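You operate a simulated robot arm through the tools that you are given. There is no shell and no other tool.

You run a simulated two-armed robot. Do the job below in one go: nothing can be reset, and whatever is moved stays where it is left.

Task
Take the HOLD label off, shake the bag till it is mixed, crate it and label it SEED.
Fine: shake it by hand; lay the old label on the steel table; use the black crate. Set down upright: yellow label, clear bag.

Only the result counts: the job must be done as asked and must still hold three seconds after the hand-in. Knocking over, shifting, dropping, spilling or breaking anything else fails it.

Robot
Two 7-joint arms with fingered hands on one trunk that stands fixed in place. Base frame: the origin is at the foot of the trunk, x ahead of it, y to its left, z up. Lengths are in mm, angles in degrees, forces in N, time in s.
The left shoulder is at [30, 136, 1330], the right one opposite. With the tool pointing down near the work surface each hand reaches from about 320 to 600 mm from the base axis, measured 20 degrees to its own side. Payload 5 kg a hand.
Tool frame (each hand has its own): the origin (TCP) lies between the finger pads and is the grasp point; the fingertips stand 42 mm ahead of it; z points along the fingers, y is the line along which they close. The gripper opens to 208 mm. The gripper's body begins 119 mm behind the TCP. The gripper is a hand of 4 fingers: y runs from the thumb to the fingers, the wrist lies at [0, 0, -332] in the tool frame, and closing takes about 1.5 s.
Orientation is that of the tool frame in the base frame, as a unit quaternion [x, y, z, w]. With the fingers straight down and closing along the base's y, the tool's x points along the base's -x, its y along +y and its z along -z.

Tools
- The arms move only by the tool play_rows. It takes "left_moves", "right_moves" or both (then of equal length, played together; a hand with none holds still); each is a list of rows, each an object (a shift or turn left out is 0, a gripper value left out holds the last) with "translation": the shift along the tool's x, y, z in mm, a list of three; "turn": the turn, a rotation vector about the tool's x, y, z in degrees, a list of three. In form: [{"translation": [x, y, z], "turn": [rx, ry, rz]}, ...]. A call has 1 to 20 rows; each row is the pose to reach, as a shift and turn from the pose commanded when the call began, along the tool's axes at that moment. "left_grip" and "right_grip" are, for a hand that has rows, the closure, from 0 (fully open) to 1 (shut), set as the call begins (left out, the last holds). Rows are played at 5 a second. More than 50 mm and 8.6 degrees between two rows, or a gripper value outside its range, and nothing of the call is played. A pose out of reach is approached as far as the arm can. The call stops where the force on the tool passes 40 N (or 10 N more than at its start, if that is more) or the arm is blocked; 0.2 s more then pass. Each finger travels about 72 mm/s and halts on what it meets, pressing with about 28 N; the grip force reading is that of the motor and also rises with nothing between the fingers. The clock runs only during rows and for 0.2 s after the last one: add rows that repeat a pose to give the fingers time. The reply holds the time, the measured pose of the TCP, the force on the tool along the base axes, the opening and the grip force, in the units named above and with some noise, with the torque about the TCP (base axes, N m) and any sound that the robot's microphone picked up.
- Cameras (640 x 400 px; columns grow to the right, rows downward): "scene" is now at [44.6, -6.4, 2053.8]; the picture's right is [-0.07, -1.00, 0.00], its down [-0.77, 0.05, -0.64] and it looks along [0.64, -0.05, -0.77] (base axes); focal length 320 px, centre (320, 200). "left" rides on the left gripper at [-101, 0, -145] in its tool frame; the picture's right is [0.00, -1.00, 0.00], its down [0.82, 0.00, -0.57] and it looks along [0.57, 0.00, 0.82] (tool axes); focal length 261 px, centre (320, 200). "right" rides on the right gripper at [101, 0, -145] in its tool frame; the picture's right is [0.00, 1.00, 0.00], its down [-0.82, 0.00, -0.57] and it looks along [-0.57, 0.00, 0.82] (tool axes); focal length 261 px, centre (320, 200). There is no depth. A picture from a camera that has moved, and an enlarged one, comes with that camera's place and axes in the base frame and with its lens.
- camera(camera): a new picture of that camera. No time passes.
- move_column(by): slides the trunk up (or, below 0, down) by that many mm; the arms and the scene camera ride with it, the base frame stays. It gives what a move gives, with no picture.
- curl_fingers(finger1, finger2, finger3, thumb_bend, hand): sets how far each is bent, from 0 (flat) to 1 (curled in); at 0.3 the hand is open as for a grip, at 0.7 the pads meet at the TCP. One left out holds its place. A second passes; each finger stops where it meets its share of the squeeze, and holds until it gets a number again. A gripper value or a shape takes the hand back. It gives what a move gives, with no picture; readings hold the bend of each and the force on the fingers (four entries, about 0 where the hand has none), thumb and palm.
- hand_shape(shape, hand): the hand has 4 fingers and takes this shape, open, in about a second: jaw (thumb against the fingers, like two jaws); tri (thumb and two fingers); tip (a fingertip pinch); poke (one finger out to press); point (the index stretched); flat (the hand flat); cup (the hand cupped); fist (a fist). The gripper value then closes the fingers along that shape, each until it touches; the sizes above hold for jaw. It gives what a move gives, with no picture.
- head_to(pan, tilt): turns the head with the scene camera to pan (to the left, within 143 degrees either way) and tilt (down, from -29 to 69), counted from straight ahead of the robot. It gives what a move gives.
- inspect(camera, box): a new picture of the part [left, top, right, bottom] of that camera's present view, enlarged. No time passes.
- sign_off(): hands the job in; it is judged then, once.

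Places have to be worked out from the pictures, the camera data and where the tool is seen. Open the grippers and draw the arms clear of the work before you hand the job in, unless the task says otherwise.

The tools are called after "Request:" as name(argument=value, ...) on one line, values as JSON. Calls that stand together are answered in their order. play_rows: Moves the arms, as the interface text tells. Its arguments: {"type":"object","properties":{"left_moves":{"type":"array","items":{"type":"object","properties":{"translation":{"type":"array","items":{"type":"number"}},"turn":{"type":"array","items":{"type":"number"}}}}},"left_grip":{"type":"number"},"right_moves":{"type":"array","items":{"type":"object","properties":{"translation":{"type":"array","items":{"type":"number"}},"turn":{"type":"array","items":{"type":"number"}}}}},"right_grip":{"type":"number"}},"required":[]} The other tools are called the same way: move_column (by) slides the trunk up or down; hand_shape (shape, hand) gives the hand a shape; curl_fingers (finger1, finger2, finger3, thumb_bend, hand) moves the fingers one by one; head_to (pan, tilt) turns the head that bears the scene camera; camera (camera) takes a picture; inspect (camera, box) takes an enlarged picture of a part of a camera's view; sign_off () hands the job in.

At the start:

```text
t: 0.0
left_tcp_pos: [570.6, 313.1, 1523.1]
left_ee_rot: [0.0, 1.0, 0.0, 0.001]
left_ft_force: [-0.2, 0.1, -0.4]
left_moment: [0.04, 0.02, 0.01]
left_finger_gap: 207.8
left_finger_force: 0.1
left_shape: jaw
left_bend: [0.3, 0.3, 0.3, 0.3]
left_finger forces: [0.0, 0.0, 0.0, 0.1, 0.0, 0.1]
right_tcp_pos: [626.5, -179.5, 1498.0]
right_ee_rot: [0.0, 1.0, 0.0, 0.0]
right_ft_force: [-0.7, -0.1, 0.0]
right_moment: [-0.03, 0.02, -0.01]
right_finger_gap: 207.9
right_finger_force: 0.0
right_shape: jaw
right_bend: [0.3, 0.3, 0.3, 0.3]
right_finger forces: [0.0, 0.0, 0.0, 0.1, 0.0, 0.0]
trunk travel left (down, up): [-350.0, 140.0]
head pan, tilt: [-4.1, 50.3]
```

scene: 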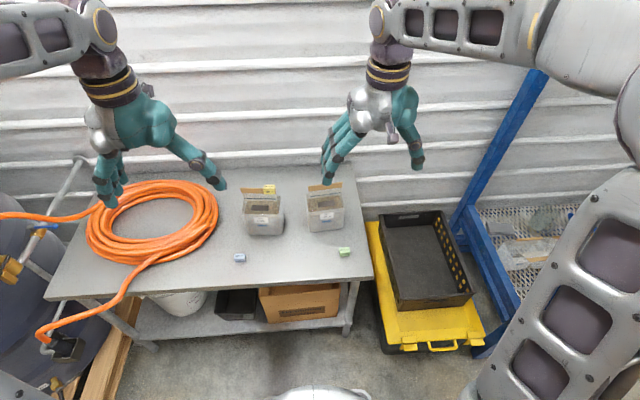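
right: 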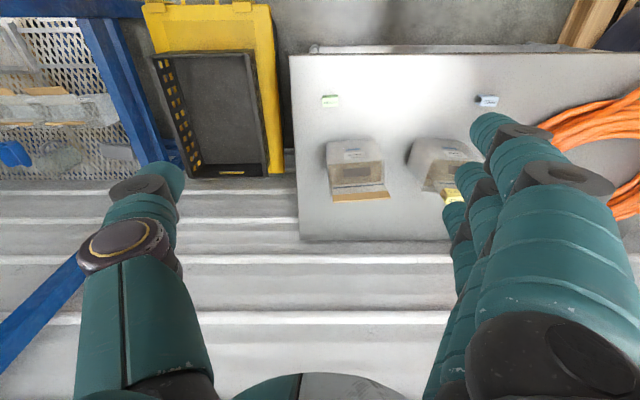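
left: 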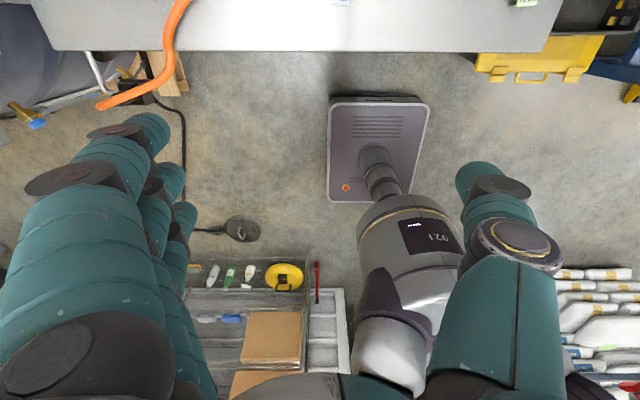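

I start by looking closely at the table, where two bags and several small labels stand.

Request:
inspect(camera="scene", box=[210, 160, 370, 260])

Request:
inspect(camera="right", box=[290, 70, 530, 220])

Request:
inspect(camera="scene", box=[340, 190, 520, 370])

```text
4.00 times, centred on (290, 210) of scene
camera zoom: at [44.6, -6.4, 2053.8], right [-0.07, -1.0, 0.0], down [-0.77, 0.05, -0.64], along [0.64, -0.05, -0.77], focal length 1280 px, centre (440, 160)
```

zoom: 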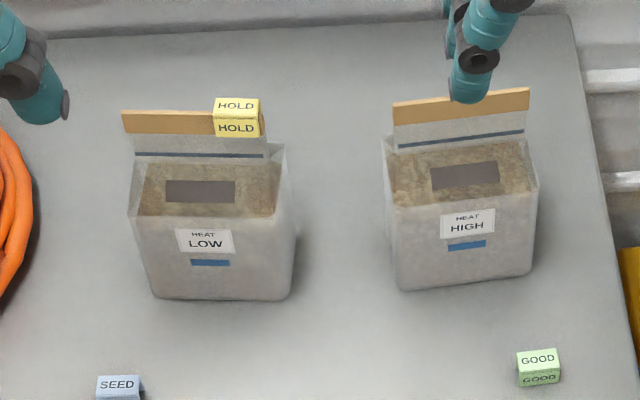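

```text
2.67 times, centred on (410, 145) of right
camera zoom: at [527.0, -178.0, 1643.2], right [0.0, 1.0, 0.0], down [0.82, 0.0, 0.57], along [0.57, 0.0, -0.82], focal length 695 px, centre (80, 347)
```

zoom: 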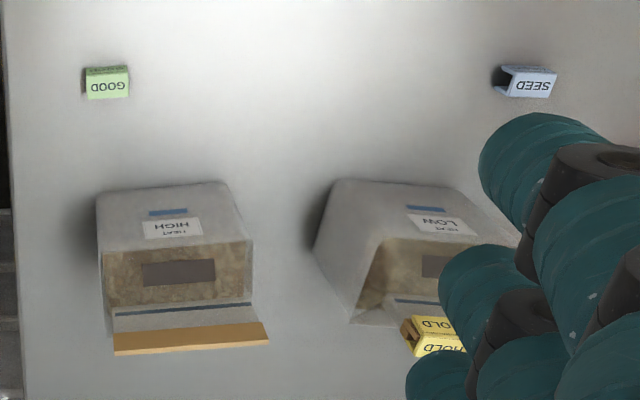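

```text
2.22 times, centred on (430, 280) of scene
camera zoom: at [44.6, -6.4, 2053.8], right [-0.07, -1.0, 0.0], down [-0.77, 0.05, -0.64], along [0.64, -0.05, -0.77], focal length 711 px, centre (76, 22)
```

zoom: 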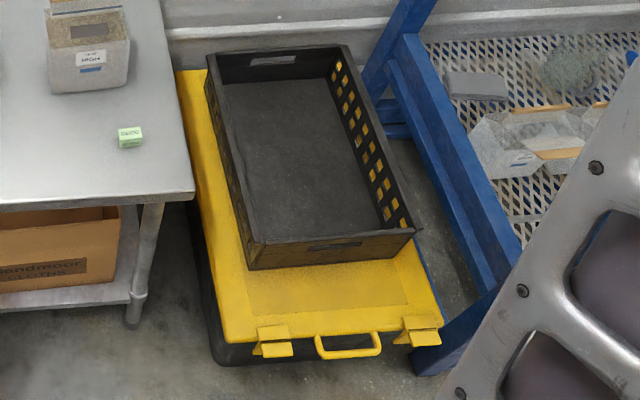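

The HOLD clip sits on the header of the left bag (HEAT LOW), and the SEED clip stands at the near-left of the table. The black crate lies on the yellow box. From two views I put the table at about z 870–885 and the bag header at about x 870, z 1080–1150. I move the right hand closer so its camera gets a better view.

Request:
play_rows(right_moves=[{"translation": [9, 34, 21]}, {"translation": [19, 69, 42]}, {"translation": [28, 103, 63]}, {"translation": [38, 137, 85]}, {"translation": [47, 171, 106]}, {"translation": [57, 206, 127]}, {"translation": [66, 240, 148]}])

Request:
camera(camera="right")

```text
t: 1.6
left_tcp_pos: [572.4, 315.9, 1521.4]
left_ee_rot: [0.001, 1.0, -0.001, -0.001]
left_ft_force: [0.4, 0.3, 0.3]
left_moment: [-0.13, 0.06, -0.01]
left_finger_gap: 208.0
left_finger_force: 0.0
left_shape: jaw
left_bend: [0.3, 0.3, 0.3, 0.3]
left_finger forces: [0.0, 0.0, 0.0, 0.0, 0.0, 0.0]
right_tcp_pos: [564.0, 63.8, 1351.0]
right_ee_rot: [0.001, 1.0, -0.001, 0.0]
right_ft_force: [-0.3, -0.2, 0.7]
right_moment: [-0.09, 0.05, 0.01]
right_finger_gap: 207.9
right_finger_force: 0.0
right_shape: jaw
right_bend: [0.3, 0.3, 0.3, 0.3]
right_finger forces: [0.0, 0.0, 0.0, 0.0, 0.0, 0.0]
trunk travel left (down, up): [-350.0, 140.0]
head pan, tilt: [-4.1, 50.3]
```

```text
taken
camera right: at [465.1, 64.4, 1495.5], right [0.01, 1.0, 0.0], down [0.82, 0.0, 0.57], along [0.57, 0.0, -0.82], focal length 261 px, centre (320, 200)
```

right: 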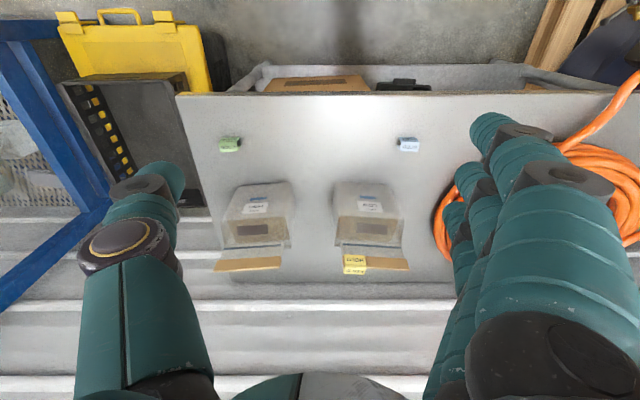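

Request:
inspect(camera="right", box=[320, 120, 448, 290])

Request:
inspect(camera="right", box=[200, 120, 328, 290])

Request:
camera(camera="scene")

```text
2.35 times, centred on (384, 205) of right
camera zoom: at [465.1, 64.4, 1495.5], right [0.01, 1.0, 0.0], down [0.82, 0.0, 0.57], along [0.57, 0.0, -0.82], focal length 613 px, centre (169, 188)
```

zoom: 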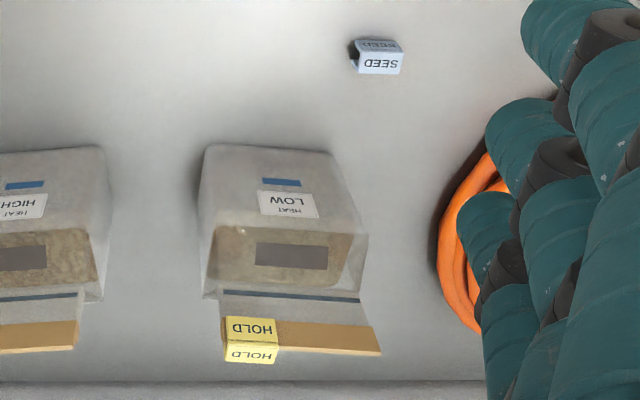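

```text
2.35 times, centred on (264, 205) of right
camera zoom: at [465.1, 64.4, 1495.5], right [0.01, 1.0, 0.0], down [0.82, 0.0, 0.57], along [0.57, 0.0, -0.82], focal length 613 px, centre (452, 188)
```

zoom: 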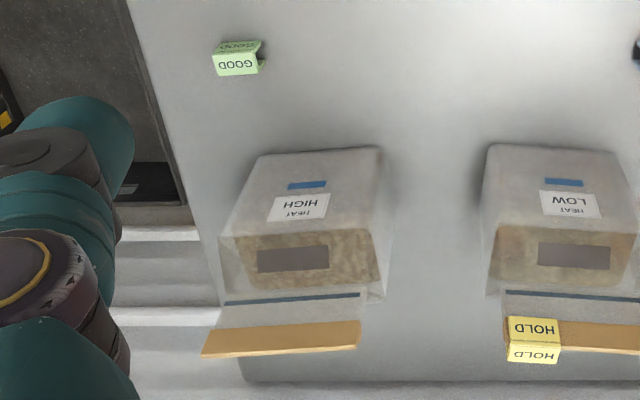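

```text
taken
camera scene: at [45.4, -3.9, 2053.8], right [-0.07, -1.0, 0.0], down [-0.77, 0.05, -0.64], along [0.64, -0.05, -0.77], focal length 320 px, centre (320, 200)
```

scene: 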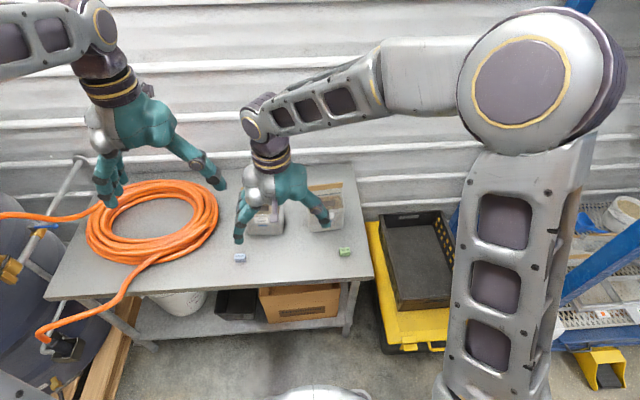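

The bags look like gable-top bags with a stiff vertical header, and the HOLD clip straddles the header's right end. I tilt the right hand forward in front of the bag to get a near-horizontal view and fix the heights.

Request:
play_rows(right_moves=[{"translation": [-9, 4, 38], "turn": [0, -5.6, 0]}, {"translation": [-19, 9, 75], "turn": [0, -11.2, 0]}, {"translation": [-28, 13, 113], "turn": [0, -16.9, 0]}, {"translation": [-38, 18, 150], "turn": [0, -22.5, 0]}, {"translation": [-47, 22, 188], "turn": [0, -28.1, 0]}, {"translation": [-57, 27, 225], "turn": [0, -33.7, 0]}, {"translation": [-66, 31, 263], "turn": [0, -39.4, 0]}, {"translation": [-76, 36, 301], "turn": [0, -45, 0]}])

Request:
camera(camera="right")

Request:
camera(camera="scene")

```text
t: 3.5
left_tcp_pos: [573.1, 318.0, 1522.2]
left_ee_rot: [-0.008, 1.0, 0.002, 0.0]
left_ft_force: [1.2, -1.4, -0.7]
left_moment: [0.26, 0.17, 0.0]
left_finger_gap: 208.2
left_finger_force: 0.0
left_shape: jaw
left_bend: [0.3, 0.3, 0.3, 0.3]
left_finger forces: [0.0, 0.1, 0.0, 0.1, 0.0, 0.1]
right_tcp_pos: [686.9, 173.3, 1203.1]
right_ee_rot: [0.124, 0.898, 0.162, 0.39]
right_ft_force: [0.2, -2.1, 0.0]
right_moment: [0.15, 0.05, 0.13]
right_finger_gap: 207.9
right_finger_force: 0.1
right_shape: jaw
right_bend: [0.3, 0.3, 0.3, 0.3]
right_finger forces: [0.0, 0.1, 0.0, 0.1, 0.1, 0.1]
trunk travel left (down, up): [-350.0, 140.0]
head pan, tilt: [-4.1, 50.3]
stopped in row 8 (right hand): the arm was blocked; the commanded pose is now the measured one
```

```text
taken
camera right: at [513.7, 180.5, 1230.0], right [0.1, 0.92, 0.39], down [0.12, -0.4, 0.91], along [0.99, -0.04, -0.15], focal length 261 px, centre (320, 200)
```

right: 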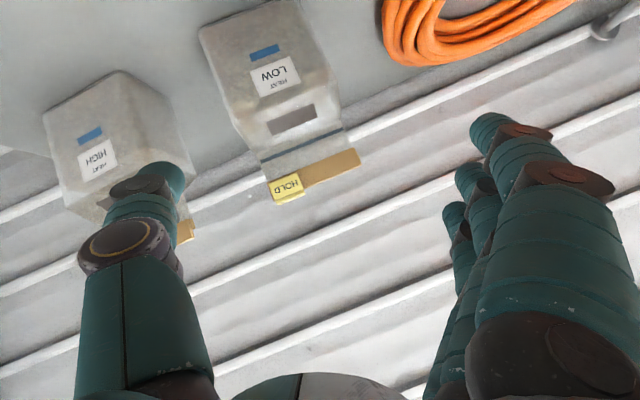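

```text
taken
camera scene: at [48.3, -12.2, 2053.7], right [-0.07, -1.0, 0.0], down [-0.77, 0.06, -0.64], along [0.64, -0.04, -0.77], focal length 320 px, centre (320, 200)
```

scene: 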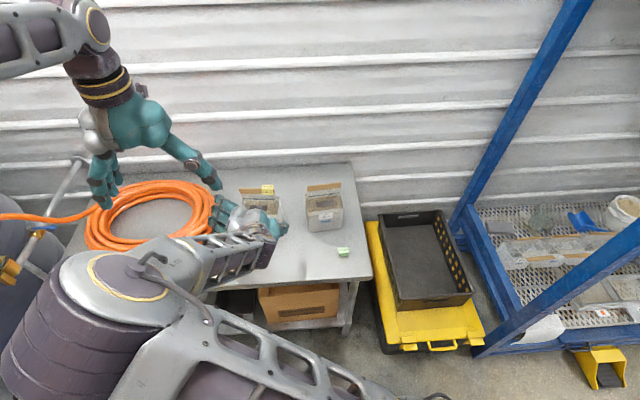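

The arm swung its elbow across and blocked, because that pose was too close to the body. Nothing on the table looks disturbed. I take the right hand back to a clear, upright pose on its own side.

Request:
play_rows(right_moves=[{"translation": [-25, -19, -28], "turn": [1.7, 4.2, -1.3]}, {"translation": [-50, -39, -55], "turn": [3.5, 8.4, -2.7]}, {"translation": [-76, -58, -83], "turn": [5.2, 12.6, -4.0]}, {"translation": [-101, -78, -110], "turn": [7.0, 16.8, -5.3]}, {"translation": [-126, -97, -138], "turn": [8.7, 21.0, -6.7]}, {"translation": [-151, -117, -165], "turn": [10.5, 25.3, -8.0]}, {"translation": [-176, -136, -193], "turn": [12.2, 29.5, -9.4]}, {"translation": [-202, -156, -221], "turn": [14.0, 33.7, -10.7]}, {"translation": [-227, -175, -248], "turn": [15.7, 37.9, -12.0]}, {"translation": [-252, -195, -276], "turn": [17.5, 42.1, -13.4]}, {"translation": [-277, -214, -303], "turn": [19.2, 46.3, -14.7]}])

Request:
camera(camera="scene")

```text
t: 5.9
left_tcp_pos: [569.0, 323.0, 1522.3]
left_ee_rot: [-0.009, 1.0, 0.001, 0.001]
left_ft_force: [-1.5, 0.4, 0.3]
left_moment: [0.01, 0.03, 0.0]
left_finger_gap: 207.9
left_finger_force: 0.0
left_shape: jaw
left_bend: [0.3, 0.3, 0.3, 0.3]
left_finger forces: [0.0, 0.1, 0.0, 0.0, 0.0, 0.0]
right_tcp_pos: [622.0, -175.2, 1502.9]
right_ee_rot: [-0.002, 1.0, -0.003, -0.001]
right_ft_force: [0.3, -0.3, 0.0]
right_moment: [0.04, -0.01, 0.03]
right_finger_gap: 207.9
right_finger_force: 0.1
right_shape: jaw
right_bend: [0.3, 0.3, 0.3, 0.3]
right_finger forces: [0.0, 0.0, 0.1, 0.0, 0.1, 0.0]
trunk travel left (down, up): [-350.0, 140.0]
head pan, tilt: [-4.1, 50.3]
```

```text
taken
camera scene: at [44.8, -6.9, 2053.8], right [-0.07, -1.0, 0.0], down [-0.77, 0.05, -0.64], along [0.64, -0.04, -0.77], focal length 320 px, centre (320, 200)
```

scene: 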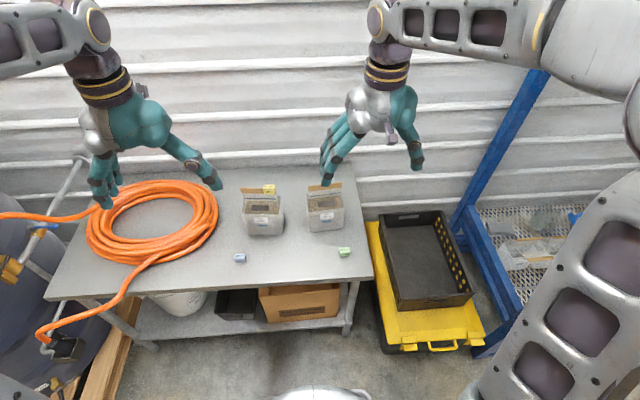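

The right arm is back in its starting shape. Next I test the left hand's reach with the tool pointing down over the header, staying well above the bag.

Request:
play_rows(left_moves=[{"translation": [-33, -16, 25]}, {"translation": [-67, -32, 49]}, {"translation": [-100, -48, 74]}, {"translation": [-133, -64, 99]}, {"translation": [-167, -79, 123]}, {"translation": [-200, -95, 148]}])

Request:
camera(camera="scene")

```text
t: 7.3
left_tcp_pos: [772.3, 228.9, 1374.7]
left_ee_rot: [-0.009, 1.0, 0.001, 0.0]
left_ft_force: [1.8, -0.4, -0.1]
left_moment: [-0.03, 0.13, -0.01]
left_finger_gap: 208.3
left_finger_force: 0.1
left_shape: jaw
left_bend: [0.3, 0.3, 0.3, 0.3]
left_finger forces: [0.0, 0.0, 0.0, 0.0, 0.0, 0.0]
right_tcp_pos: [623.8, -175.6, 1500.9]
right_ee_rot: [-0.002, 1.0, -0.002, 0.0]
right_ft_force: [0.9, -0.3, 0.1]
right_moment: [0.11, 0.18, 0.0]
right_finger_gap: 207.9
right_finger_force: 0.1
right_shape: jaw
right_bend: [0.3, 0.3, 0.3, 0.3]
right_finger forces: [0.0, 0.1, 0.0, 0.1, 0.1, 0.0]
trunk travel left (down, up): [-350.0, 140.0]
head pan, tilt: [-4.1, 50.3]
```

```text
taken
camera scene: at [48.2, -7.5, 2053.6], right [-0.07, -1.0, 0.0], down [-0.77, 0.05, -0.64], along [0.64, -0.04, -0.77], focal length 320 px, centre (320, 200)
```

scene: 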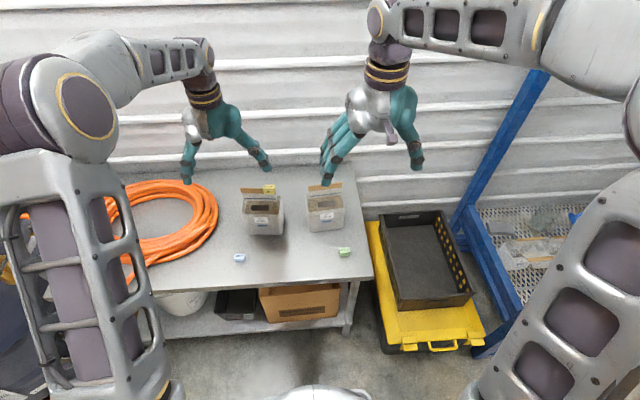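

Reach looks fine. I carry on over the bag and turn the left hand 90° about its axis so it can close across the header, with the fingers on the far side.

Request:
play_rows(left_moves=[{"translation": [-7, -5, 2], "turn": [0, 0, 8]}, {"translation": [-14, -10, 5], "turn": [0, 0, 16]}, {"translation": [-21, -15, 7], "turn": [0, 0, 24]}, {"translation": [-28, -20, 9], "turn": [0, 0, 32]}, {"translation": [-35, -25, 12], "turn": [0, 0, 40]}, {"translation": [-42, -30, 14], "turn": [0, 0, 48]}, {"translation": [-49, -35, 17], "turn": [0, 0, 56]}, {"translation": [-56, -40, 19], "turn": [0, 0, 64]}, {"translation": [-63, -45, 21], "turn": [0, 0, 72]}, {"translation": [-70, -50, 23], "turn": [0, 0, 80]}, {"translation": [-75, -53, 25], "turn": [0, 0, 85]}])

Request:
camera(camera="scene")

Request:
camera(camera="left")

```text
t: 9.7
left_tcp_pos: [846.6, 179.0, 1349.9]
left_ee_rot: [0.669, 0.743, 0.001, 0.0]
left_ft_force: [0.1, -0.2, -1.0]
left_moment: [-0.01, -0.01, -0.02]
left_finger_gap: 207.8
left_finger_force: 0.2
left_shape: jaw
left_bend: [0.3, 0.3, 0.3, 0.3]
left_finger forces: [0.0, 0.0, 0.1, 0.1, 0.0, 0.1]
right_tcp_pos: [621.2, -175.6, 1501.3]
right_ee_rot: [-0.002, 1.0, -0.002, 0.001]
right_ft_force: [-0.3, 1.0, 0.0]
right_moment: [0.01, 0.04, 0.03]
right_finger_gap: 207.9
right_finger_force: 0.1
right_shape: jaw
right_bend: [0.3, 0.3, 0.3, 0.3]
right_finger forces: [0.0, 0.0, 0.0, 0.0, 0.0, 0.0]
trunk travel left (down, up): [-350.0, 140.0]
head pan, tilt: [-4.1, 50.3]
```

```text
taken
camera scene: at [45.1, -6.4, 2053.8], right [-0.07, -1.0, 0.0], down [-0.77, 0.05, -0.64], along [0.64, -0.05, -0.77], focal length 320 px, centre (320, 200)
```

scene: 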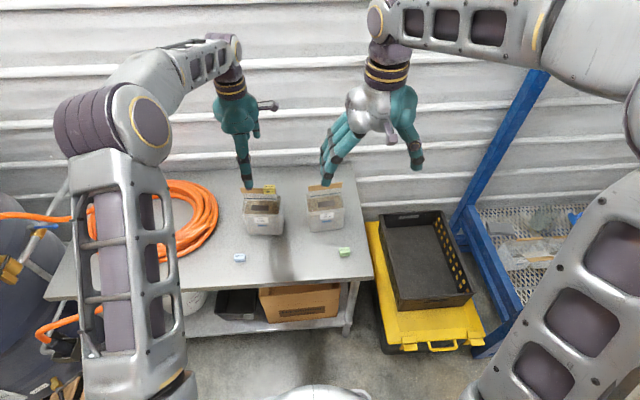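

```text
taken
camera left: at [858.0, 78.7, 1495.2], right [-0.99, -0.11, 0.0], down [-0.09, 0.82, 0.57], along [-0.06, 0.57, -0.82], focal length 261 px, centre (320, 200)
```

left: 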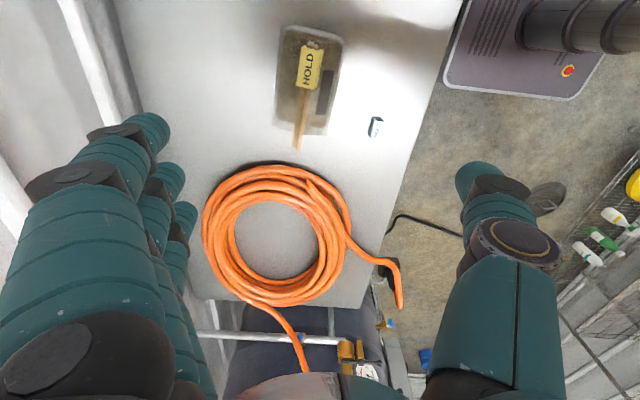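

The left camera now looks down on the bag with HOLD clearly in view. I enlarge it to locate the clip.

Request:
inspect(camera="left", box=[250, 10, 410, 170])

Request:
inspect(camera="right", box=[280, 70, 520, 250])

```text
2.50 times, centred on (330, 90) of left
camera zoom: at [858.0, 78.7, 1495.2], right [-0.99, -0.11, 0.0], down [-0.09, 0.82, 0.57], along [-0.06, 0.57, -0.82], focal length 652 px, centre (295, 475)
```

zoom: 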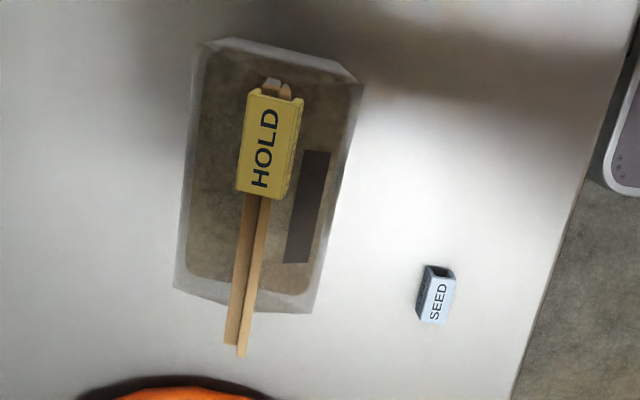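

```text
2.22 times, centred on (400, 160) of right
camera zoom: at [522.0, -174.3, 1646.2], right [0.0, 1.0, 0.0], down [0.82, 0.0, 0.57], along [0.57, 0.0, -0.82], focal length 579 px, centre (142, 289)
```

zoom: 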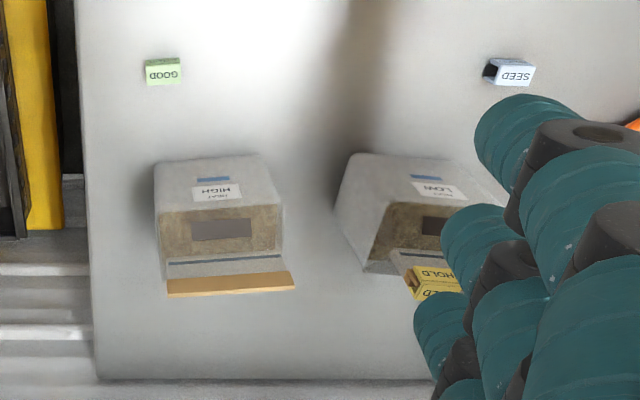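

Triangulating the scene and left views puts the HOLD clip at about x 867, y 128 with its top at z≈1155. The header's yaw is about 4°. I centre the left hand over it at z 1300 and square it to the header.

Request:
play_rows(left_moves=[{"translation": [-17, 5, 17], "turn": [0, 0, 3.2]}, {"translation": [-35, 10, 33], "turn": [0, 0, 6.5]}, {"translation": [-52, 15, 50], "turn": [0, 0, 9.7]}, {"translation": [-52, 15, 50], "turn": [0, 0, 9.7]}])

Request:
camera(camera="left")

Request:
inspect(camera="scene", box=[210, 90, 370, 250])

```text
t: 10.7
left_tcp_pos: [867.9, 128.9, 1300.2]
left_ee_rot: [0.73, 0.683, 0.0, 0.0]
left_ft_force: [0.5, 0.0, -0.6]
left_moment: [-0.02, -0.03, 0.01]
left_finger_gap: 207.9
left_finger_force: 0.0
left_shape: jaw
left_bend: [0.3, 0.3, 0.3, 0.3]
left_finger forces: [0.1, 0.1, 0.0, 0.0, 0.0, 0.0]
right_tcp_pos: [620.6, -174.3, 1501.5]
right_ee_rot: [-0.002, 1.0, -0.002, 0.0]
right_ft_force: [0.1, 0.9, 0.3]
right_moment: [0.0, -0.02, -0.04]
right_finger_gap: 208.1
right_finger_force: 0.1
right_shape: jaw
right_bend: [0.3, 0.3, 0.3, 0.3]
right_finger forces: [0.1, 0.0, 0.1, 0.0, 0.0, 0.0]
trunk travel left (down, up): [-350.0, 140.0]
head pan, tilt: [-4.1, 50.3]
```

```text
taken
camera left: at [861.9, 28.6, 1443.9], right [-1.0, 0.06, 0.0], down [0.05, 0.82, 0.57], along [0.04, 0.57, -0.82], focal length 261 px, centre (320, 200)
```

left: 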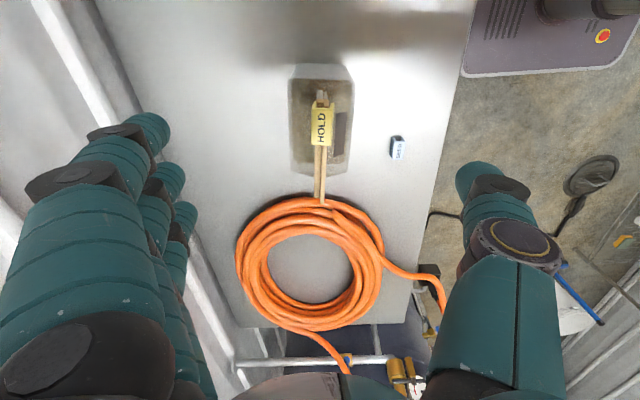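

```text
2.50 times, centred on (290, 170) of scene
camera zoom: at [44.4, -5.9, 2053.8], right [-0.07, -1.0, 0.0], down [-0.77, 0.05, -0.64], along [0.64, -0.05, -0.77], focal length 800 px, centre (395, 275)
```

zoom: 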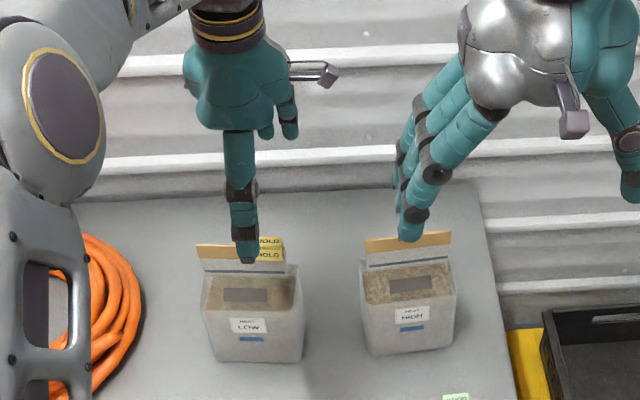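

I enlarge the left view to check the alignment along the header and across it.

Request:
inspect(camera="left", box=[270, 60, 420, 220])

```text
2.50 times, centred on (345, 140) of left
camera zoom: at [861.9, 28.6, 1443.9], right [-1.0, 0.06, 0.0], down [0.05, 0.82, 0.57], along [0.04, 0.57, -0.82], focal length 652 px, centre (258, 350)
```

zoom: 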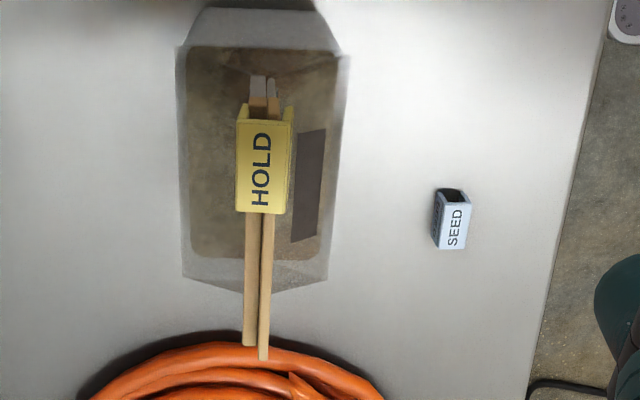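

The hand is well centred on the clip. I go straight down until the TCP is at about z 1146.

Request:
play_rows(left_moves=[{"translation": [0, 0, 40]}, {"translation": [0, 0, 80]}, {"translation": [0, 0, 120]}, {"translation": [0, 0, 154]}, {"translation": [0, 0, 154]}])

Request:
camera(camera="left")

Request:
inspect(camera="scene", box=[210, 120, 350, 250])

Request:
inspect(camera="right", box=[380, 140, 520, 280])

```text
t: 11.9
left_tcp_pos: [865.4, 127.5, 1145.8]
left_ee_rot: [0.731, 0.683, 0.001, -0.001]
left_ft_force: [0.1, -0.2, 0.2]
left_moment: [0.01, -0.08, 0.03]
left_finger_gap: 208.1
left_finger_force: 0.1
left_shape: jaw
left_bend: [0.3, 0.3, 0.3, 0.3]
left_finger forces: [0.0, 0.1, 0.0, 0.2, 0.0, 0.1]
right_tcp_pos: [621.4, -176.0, 1503.6]
right_ee_rot: [-0.002, 1.0, -0.001, 0.001]
right_ft_force: [0.0, -0.6, 0.2]
right_moment: [0.02, -0.13, 0.01]
right_finger_gap: 208.0
right_finger_force: 0.1
right_shape: jaw
right_bend: [0.3, 0.3, 0.3, 0.3]
right_finger forces: [0.0, 0.1, 0.1, 0.0, 0.1, 0.0]
trunk travel left (down, up): [-350.0, 140.0]
head pan, tilt: [-4.1, 50.3]
```

```text
taken
camera left: at [858.2, 27.1, 1290.4], right [-1.0, 0.06, 0.0], down [0.05, 0.82, 0.57], along [0.04, 0.57, -0.82], focal length 261 px, centre (320, 200)
```

left: 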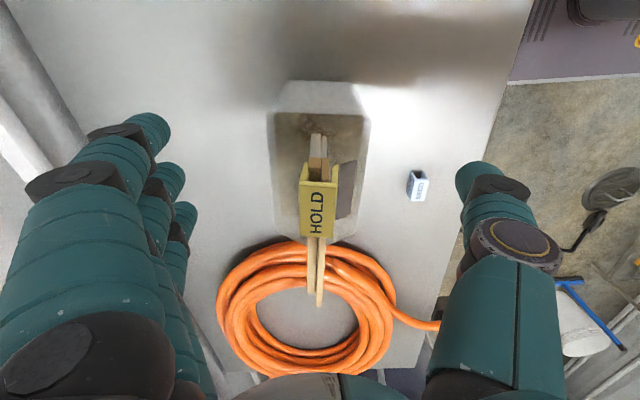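

```text
3.08 times, centred on (280, 185) of scene
camera zoom: at [43.4, -6.7, 2053.9], right [-0.07, -1.0, 0.0], down [-0.77, 0.05, -0.64], along [0.64, -0.05, -0.77], focal length 984 px, centre (443, 246)
```

zoom: 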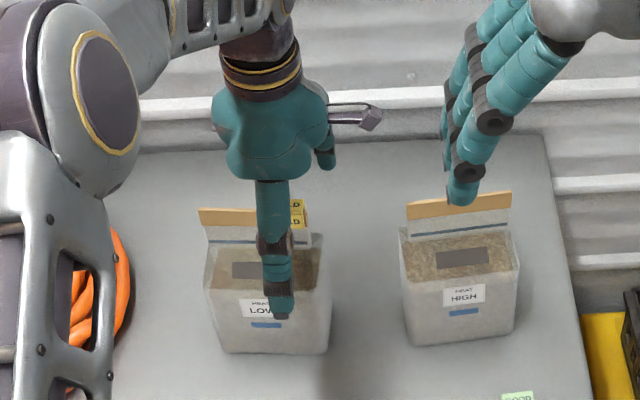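

```text
2.86 times, centred on (450, 210) of right
camera zoom: at [520.6, -174.5, 1646.8], right [0.0, 1.0, 0.0], down [0.82, 0.0, 0.57], along [0.57, 0.0, -0.82], focal length 745 px, centre (-51, 171)
```

zoom: 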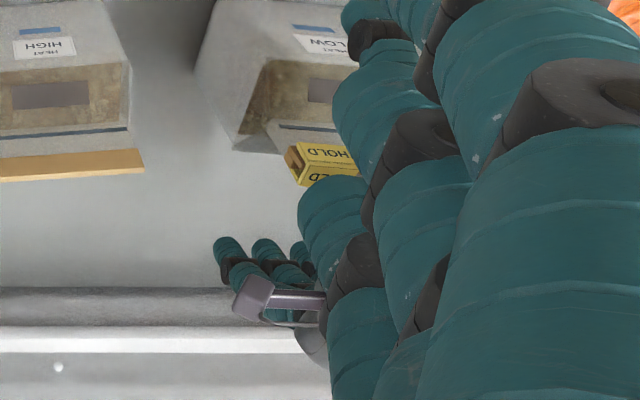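

The clip sits right at the TCP in the left view. I close the fingers on it and wait for the grip.

Request:
play_rows(left_grip=1, left_moves=[{"translation": [0, 0, 0]}, {"translation": [0, 0, 0]}, {"translation": [0, 0, 0]}, {"translation": [0, 0, 0]}, {"translation": [0, 0, 0]}, {"translation": [0, 0, 0]}, {"translation": [0, 0, 0]}, {"translation": [0, 0, 0]}, {"translation": [0, 0, 0]}])

Request:
camera(camera="left")

Request:
inspect(camera="scene", box=[210, 120, 350, 250])

```text
t: 13.9
left_tcp_pos: [866.2, 127.3, 1144.8]
left_ee_rot: [0.73, 0.684, 0.001, 0.0]
left_ft_force: [1.1, 1.0, 0.5]
left_moment: [0.03, -0.14, -0.26]
left_finger_gap: 3.9
left_finger_force: 27.6
left_shape: jaw
left_bend: [0.7, 0.71, 0.71, 0.7]
left_finger forces: [0.0, 11.6, 9.4, 0.0, 20.0, 0.1]
right_tcp_pos: [623.0, -175.2, 1502.5]
right_ee_rot: [-0.001, 1.0, -0.002, 0.0]
right_ft_force: [0.2, 0.3, 0.2]
right_moment: [0.0, 0.0, 0.01]
right_finger_gap: 207.9
right_finger_force: 0.0
right_shape: jaw
right_bend: [0.3, 0.3, 0.3, 0.3]
right_finger forces: [0.1, 0.1, 0.0, 0.1, 0.0, 0.0]
trunk travel left (down, up): [-350.0, 140.0]
head pan, tilt: [-4.1, 50.3]
```

```text
taken
camera left: at [859.4, 27.2, 1289.0], right [-1.0, 0.06, 0.0], down [0.05, 0.82, 0.57], along [0.04, 0.57, -0.82], focal length 261 px, centre (320, 200)
```

left: 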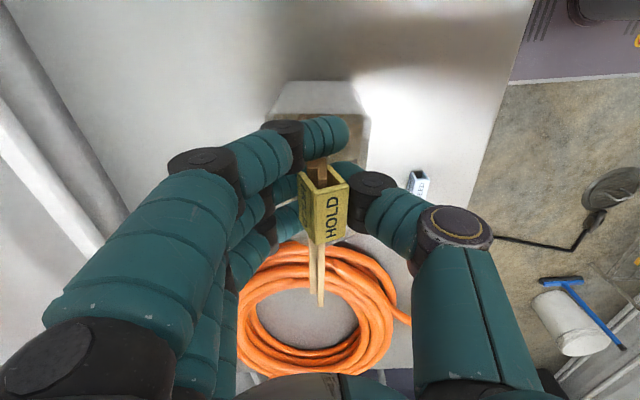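

```text
3.08 times, centred on (280, 185) of scene
camera zoom: at [45.5, -6.4, 2053.7], right [-0.07, -1.0, 0.0], down [-0.77, 0.05, -0.64], along [0.64, -0.05, -0.77], focal length 984 px, centre (443, 246)
```

zoom: 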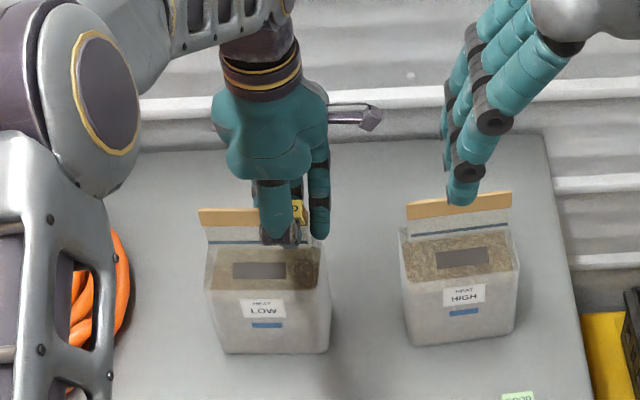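

The gap reads only 4 mm, so the fingers may have closed on the header strip rather than on the clip's sides. I zoom in.

Request:
inspect(camera="left", box=[260, 110, 400, 260])

Request:
inspect(camera="right", box=[380, 140, 520, 280])

Request:
inspect(camera="scene", box=[250, 160, 310, 210])

```text
2.67 times, centred on (330, 185) of left
camera zoom: at [859.4, 27.2, 1289.0], right [-1.0, 0.06, 0.0], down [0.05, 0.82, 0.57], along [0.04, 0.57, -0.82], focal length 695 px, centre (293, 240)
```

zoom: 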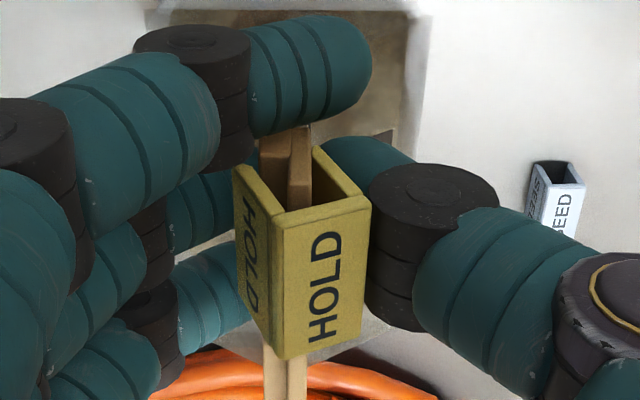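

```text
2.86 times, centred on (450, 210) of right
camera zoom: at [522.3, -174.4, 1646.0], right [0.0, 1.0, 0.0], down [0.82, 0.0, 0.57], along [0.57, 0.0, -0.82], focal length 745 px, centre (-51, 171)
```

zoom: 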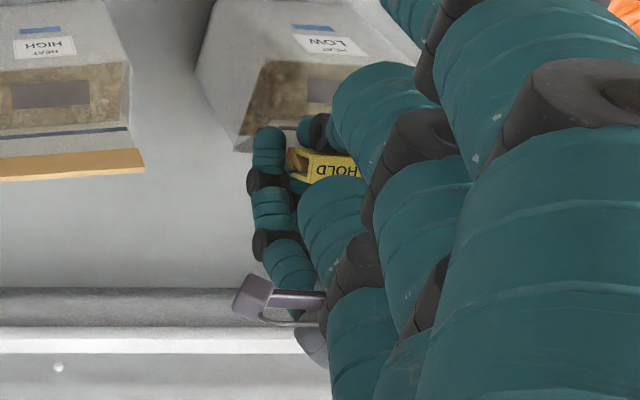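

```text
8.00 times, centred on (280, 185) of scene
camera zoom: at [45.5, -6.4, 2053.7], right [-0.07, -1.0, 0.0], down [-0.77, 0.05, -0.64], along [0.64, -0.05, -0.77], focal length 2559 px, centre (640, 320)
```

zoom: 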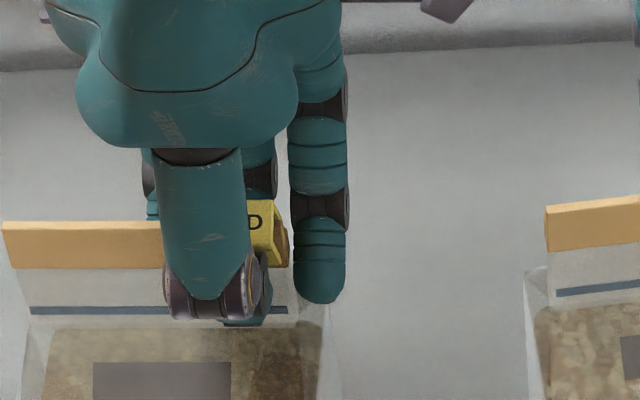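

The fingertips have met on the film just under the clip and tipped it a little. I open again and look before trying a higher grip with only the middle finger and thumb.

Request:
play_rows(left_grip=0, left_moves=[{"translation": [0, 0, 0]}, {"translation": [0, 0, 0]}, {"translation": [0, 0, 0]}, {"translation": [0, 0, 0]}, {"translation": [0, 0, 0]}, {"translation": [0, 0, 0]}, {"translation": [0, 0, 0]}, {"translation": [0, 0, 0]}])

Request:
inspect(camera="left", box=[250, 110, 390, 310])

Request:
inspect(camera="scene", box=[220, 160, 320, 240])

```text
t: 15.7
left_tcp_pos: [864.0, 126.7, 1145.0]
left_ee_rot: [0.73, 0.683, 0.002, 0.0]
left_ft_force: [0.0, 0.9, 0.7]
left_moment: [-0.03, 0.01, 0.03]
left_finger_gap: 207.8
left_finger_force: 0.0
left_shape: jaw
left_bend: [0.3, 0.3, 0.3, 0.3]
left_finger forces: [0.1, 0.1, 0.1, 0.0, 0.1, 0.0]
right_tcp_pos: [621.1, -175.0, 1501.4]
right_ee_rot: [-0.002, 1.0, -0.002, 0.001]
right_ft_force: [-0.3, 0.0, 0.7]
right_moment: [-0.01, 0.0, -0.06]
right_finger_gap: 208.1
right_finger_force: 0.1
right_shape: jaw
right_bend: [0.3, 0.3, 0.3, 0.3]
right_finger forces: [0.0, 0.0, 0.1, 0.0, 0.1, 0.0]
trunk travel left (down, up): [-350.0, 140.0]
head pan, tilt: [-4.1, 50.3]
```

```text
2.00 times, centred on (320, 210) of left
camera zoom: at [859.0, 27.2, 1289.8], right [-1.0, 0.06, 0.0], down [0.05, 0.82, 0.57], along [0.04, 0.57, -0.82], focal length 521 px, centre (320, 180)
```

zoom: 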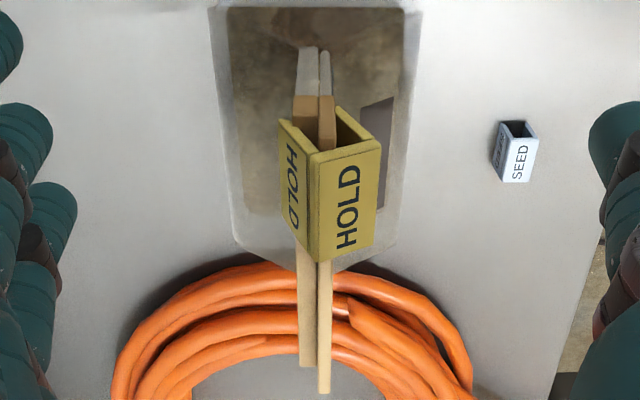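

```text
5.00 times, centred on (270, 200) of scene
camera zoom: at [44.7, -6.5, 2053.8], right [-0.07, -1.0, 0.0], down [-0.77, 0.05, -0.64], along [0.64, -0.05, -0.77], focal length 1599 px, centre (570, 200)
```

zoom: 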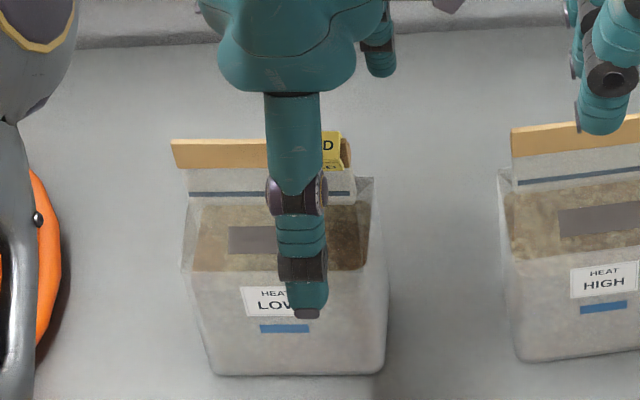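

The clip stays on the header but is tipped about 25° toward the robot. When closed, the fingertips meet about 40 mm ahead of the TCP, so I raise the hand by 33 mm. Then I close only the middle finger and thumb partway and check.

Request:
play_rows(left_moves=[{"translation": [0, 0, -17]}, {"translation": [0, 0, -33]}, {"translation": [0, 0, -33]}])

Request:
curl_fingers(hand="left", finger1=0.2, finger2=0.55, finger3=0.2, thumb_bend=0.55)

Request:
camera(camera="left")

Request:
inspect(camera="scene", box=[220, 150, 320, 230])

```text
t: 16.5
left_tcp_pos: [866.6, 126.8, 1179.8]
left_ee_rot: [0.73, 0.683, 0.0, -0.001]
left_ft_force: [0.0, -0.4, -0.3]
left_moment: [0.01, 0.07, -0.01]
left_finger_gap: 207.9
left_finger_force: 0.1
left_shape: jaw
left_bend: [0.3, 0.3, 0.3, 0.3]
left_finger forces: [0.0, 0.0, 0.0, 0.0, 0.0, 0.1]
right_tcp_pos: [622.2, -176.0, 1501.5]
right_ee_rot: [-0.002, 1.0, -0.001, -0.001]
right_ft_force: [0.3, -0.2, 0.7]
right_moment: [0.01, 0.0, -0.01]
right_finger_gap: 208.2
right_finger_force: 0.0
right_shape: jaw
right_bend: [0.3, 0.3, 0.3, 0.3]
right_finger forces: [0.0, 0.1, 0.1, 0.0, 0.0, 0.0]
trunk travel left (down, up): [-350.0, 140.0]
head pan, tilt: [-4.1, 50.3]
```

```text
t: 17.5
left_tcp_pos: [867.7, 127.1, 1179.3]
left_ee_rot: [0.73, 0.683, 0.001, 0.0]
left_ft_force: [0.7, -0.4, -0.1]
left_moment: [0.0, 0.02, 0.0]
left_finger_gap: 176.0
left_finger_force: 0.0
left_shape: fingers
left_bend: [0.2, 0.55, 0.2, 0.55]
left_finger forces: [0.1, 0.0, 0.0, 0.1, 0.0, 0.0]
right_tcp_pos: [622.6, -174.8, 1501.7]
right_ee_rot: [-0.002, 1.0, -0.002, 0.001]
right_ft_force: [-0.2, 0.4, 0.6]
right_moment: [0.01, 0.01, -0.01]
right_finger_gap: 208.0
right_finger_force: 0.0
right_shape: jaw
right_bend: [0.3, 0.3, 0.3, 0.3]
right_finger forces: [0.1, 0.0, 0.1, 0.1, 0.1, 0.0]
trunk travel left (down, up): [-350.0, 140.0]
head pan, tilt: [-4.1, 50.3]
```

```text
taken
camera left: at [860.7, 27.5, 1323.2], right [-1.0, 0.06, 0.0], down [0.05, 0.82, 0.57], along [0.04, 0.57, -0.82], focal length 261 px, centre (320, 200)
```

left: 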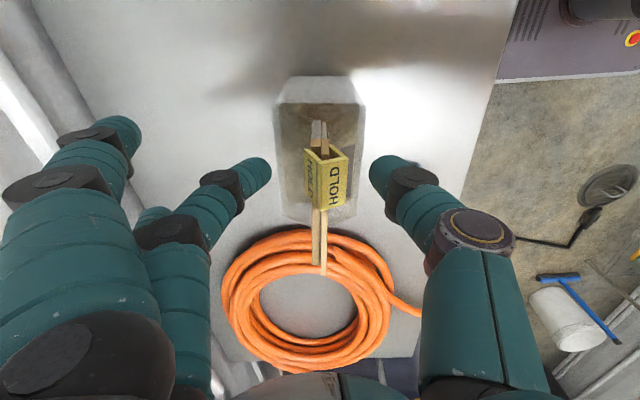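

```text
5.00 times, centred on (270, 190) of scene
camera zoom: at [45.0, -6.5, 2053.8], right [-0.07, -1.0, 0.0], down [-0.77, 0.05, -0.64], along [0.64, -0.05, -0.77], focal length 1599 px, centre (570, 250)
```

zoom: 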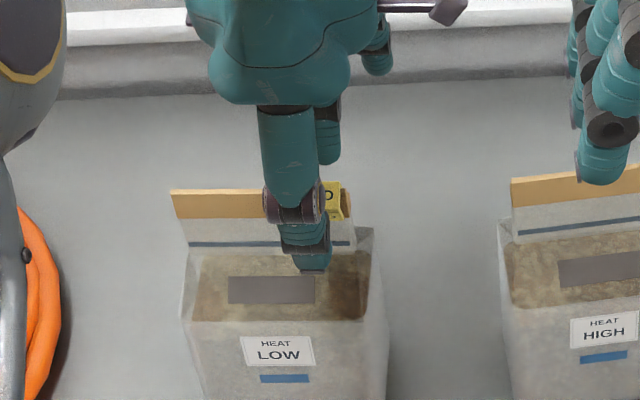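

The tips are at about the clip's mid height. I close the middle finger and thumb further.

Request:
curl_fingers(hand="left", finger2=0.66, thumb_bend=0.66)

Request:
inspect(camera="left", box=[240, 110, 400, 270])

```text
t: 18.5
left_tcp_pos: [866.6, 127.9, 1178.8]
left_ee_rot: [0.73, 0.683, 0.002, 0.0]
left_ft_force: [0.1, 0.2, 0.4]
left_moment: [-0.02, 0.01, 0.0]
left_finger_gap: 148.9
left_finger_force: 0.4
left_shape: fingers
left_bend: [0.2, 0.65, 0.2, 0.66]
left_finger forces: [0.0, 0.7, 0.0, 0.0, 0.7, 0.0]
right_tcp_pos: [621.2, -175.3, 1501.7]
right_ee_rot: [-0.001, 1.0, -0.002, 0.0]
right_ft_force: [0.0, 0.7, -0.5]
right_moment: [0.0, 0.0, -0.02]
right_finger_gap: 207.9
right_finger_force: 0.1
right_shape: jaw
right_bend: [0.3, 0.3, 0.3, 0.3]
right_finger forces: [0.1, 0.0, 0.0, 0.0, 0.0, 0.1]
trunk travel left (down, up): [-350.0, 140.0]
head pan, tilt: [-4.1, 50.3]
```

```text
2.50 times, centred on (320, 190) of left
camera zoom: at [860.6, 27.5, 1323.3], right [-1.0, 0.06, 0.0], down [0.05, 0.82, 0.57], along [0.04, 0.57, -0.82], focal length 652 px, centre (320, 225)
```

zoom: 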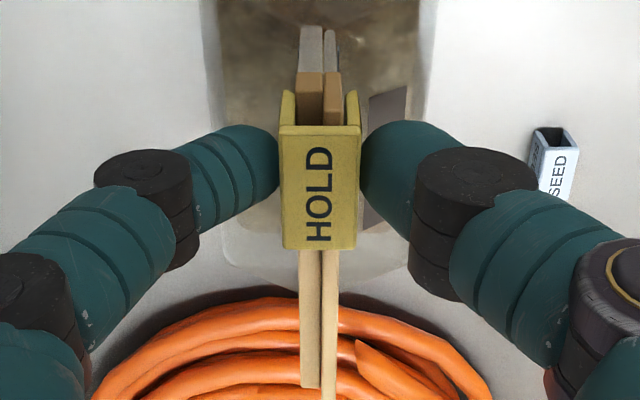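

The clip has squared up between thumb and middle finger. I tighten the pinch.

Request:
curl_fingers(hand="left", finger2=0.72, thumb_bend=0.72)

Request:
inspect(camera="left", box=[240, 110, 400, 270])

```text
t: 19.5
left_tcp_pos: [866.5, 128.6, 1179.3]
left_ee_rot: [0.731, 0.683, 0.001, 0.0]
left_ft_force: [0.3, 1.2, -0.5]
left_moment: [0.01, 0.0, 0.02]
left_finger_gap: 144.0
left_finger_force: 10.5
left_shape: fingers
left_bend: [0.2, 0.65, 0.2, 0.69]
left_finger forces: [0.0, 10.8, 0.0, 0.0, 11.0, 0.0]
right_tcp_pos: [620.9, -176.2, 1501.5]
right_ee_rot: [-0.002, 1.0, -0.003, 0.0]
right_ft_force: [-0.8, -0.2, -0.4]
right_moment: [-0.03, 0.01, -0.01]
right_finger_gap: 208.2
right_finger_force: 0.0
right_shape: jaw
right_bend: [0.3, 0.3, 0.3, 0.3]
right_finger forces: [0.0, 0.0, 0.0, 0.0, 0.0, 0.0]
trunk travel left (down, up): [-350.0, 140.0]
head pan, tilt: [-4.1, 50.3]
```

```text
2.50 times, centred on (320, 190) of left
camera zoom: at [860.6, 27.5, 1323.4], right [-1.0, 0.06, 0.0], down [0.05, 0.82, 0.57], along [0.04, 0.57, -0.82], focal length 652 px, centre (320, 225)
```

zoom: 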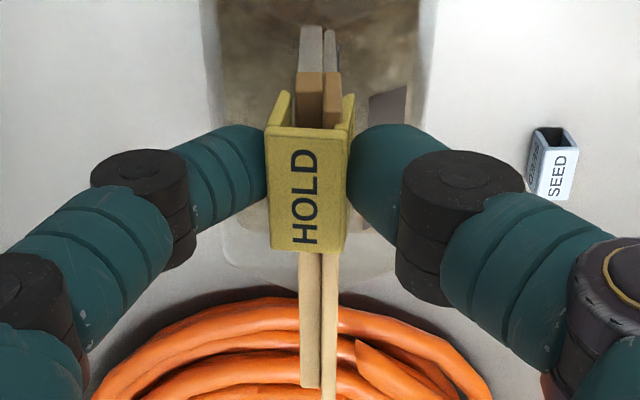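

The grip is firm at 11 N on each side. I lift straight up slowly to pull the clip off the header.

Request:
play_rows(left_moves=[{"translation": [0, 0, -6]}, {"translation": [0, 0, -12]}, {"translation": [0, 0, -20]}, {"translation": [0, 0, -30]}, {"translation": [0, 0, -42]}, {"translation": [0, 0, -56]}, {"translation": [0, 0, -70]}])

Request:
inspect(camera="left", box=[240, 60, 400, 300])

Request:
inspect(camera="scene", box=[210, 120, 350, 250])

```text
t: 21.1
left_tcp_pos: [866.3, 128.1, 1249.1]
left_ee_rot: [0.73, 0.683, 0.0, 0.0]
left_ft_force: [-0.2, -0.2, 0.3]
left_moment: [0.01, 0.0, -0.03]
left_finger_gap: 143.7
left_finger_force: 10.9
left_shape: fingers
left_bend: [0.2, 0.65, 0.2, 0.69]
left_finger forces: [0.1, 10.9, 0.1, 0.1, 10.8, 0.0]
right_tcp_pos: [621.2, -175.8, 1502.2]
right_ee_rot: [-0.001, 1.0, -0.001, 0.001]
right_ft_force: [-0.8, -0.1, 0.2]
right_moment: [-0.01, -0.03, -0.02]
right_finger_gap: 208.0
right_finger_force: 0.0
right_shape: jaw
right_bend: [0.3, 0.3, 0.3, 0.3]
right_finger forces: [0.0, 0.1, 0.1, 0.0, 0.1, 0.0]
trunk travel left (down, up): [-350.0, 140.0]
head pan, tilt: [-4.1, 50.3]
```

```text
1.67 times, centred on (320, 180) of left
camera zoom: at [859.3, 27.7, 1393.9], right [-1.0, 0.06, 0.0], down [0.05, 0.82, 0.57], along [0.04, 0.57, -0.82], focal length 434 px, centre (320, 233)
```

zoom: 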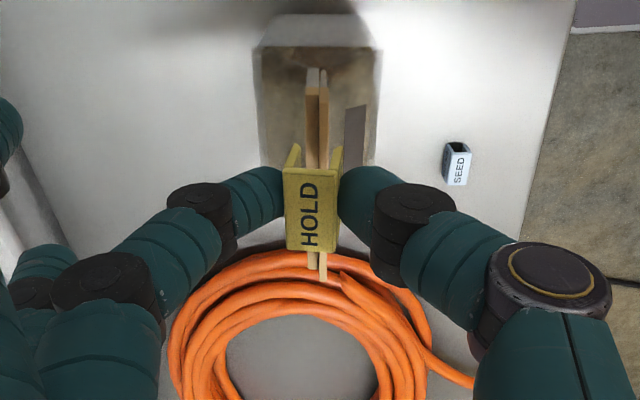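

```text
3.08 times, centred on (280, 185) of scene
camera zoom: at [44.1, -6.7, 2053.8], right [-0.07, -1.0, 0.0], down [-0.77, 0.05, -0.64], along [0.64, -0.05, -0.77], focal length 984 px, centre (443, 246)
```

zoom: 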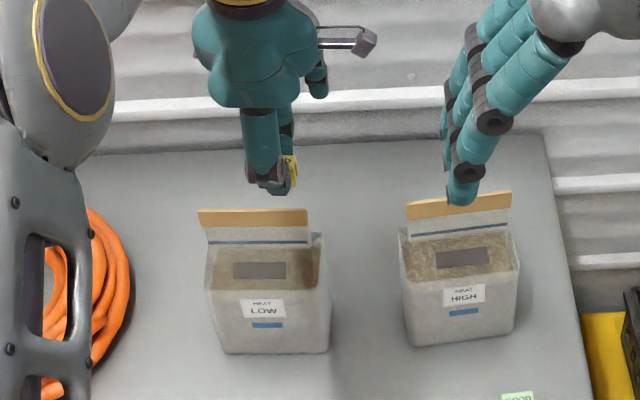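

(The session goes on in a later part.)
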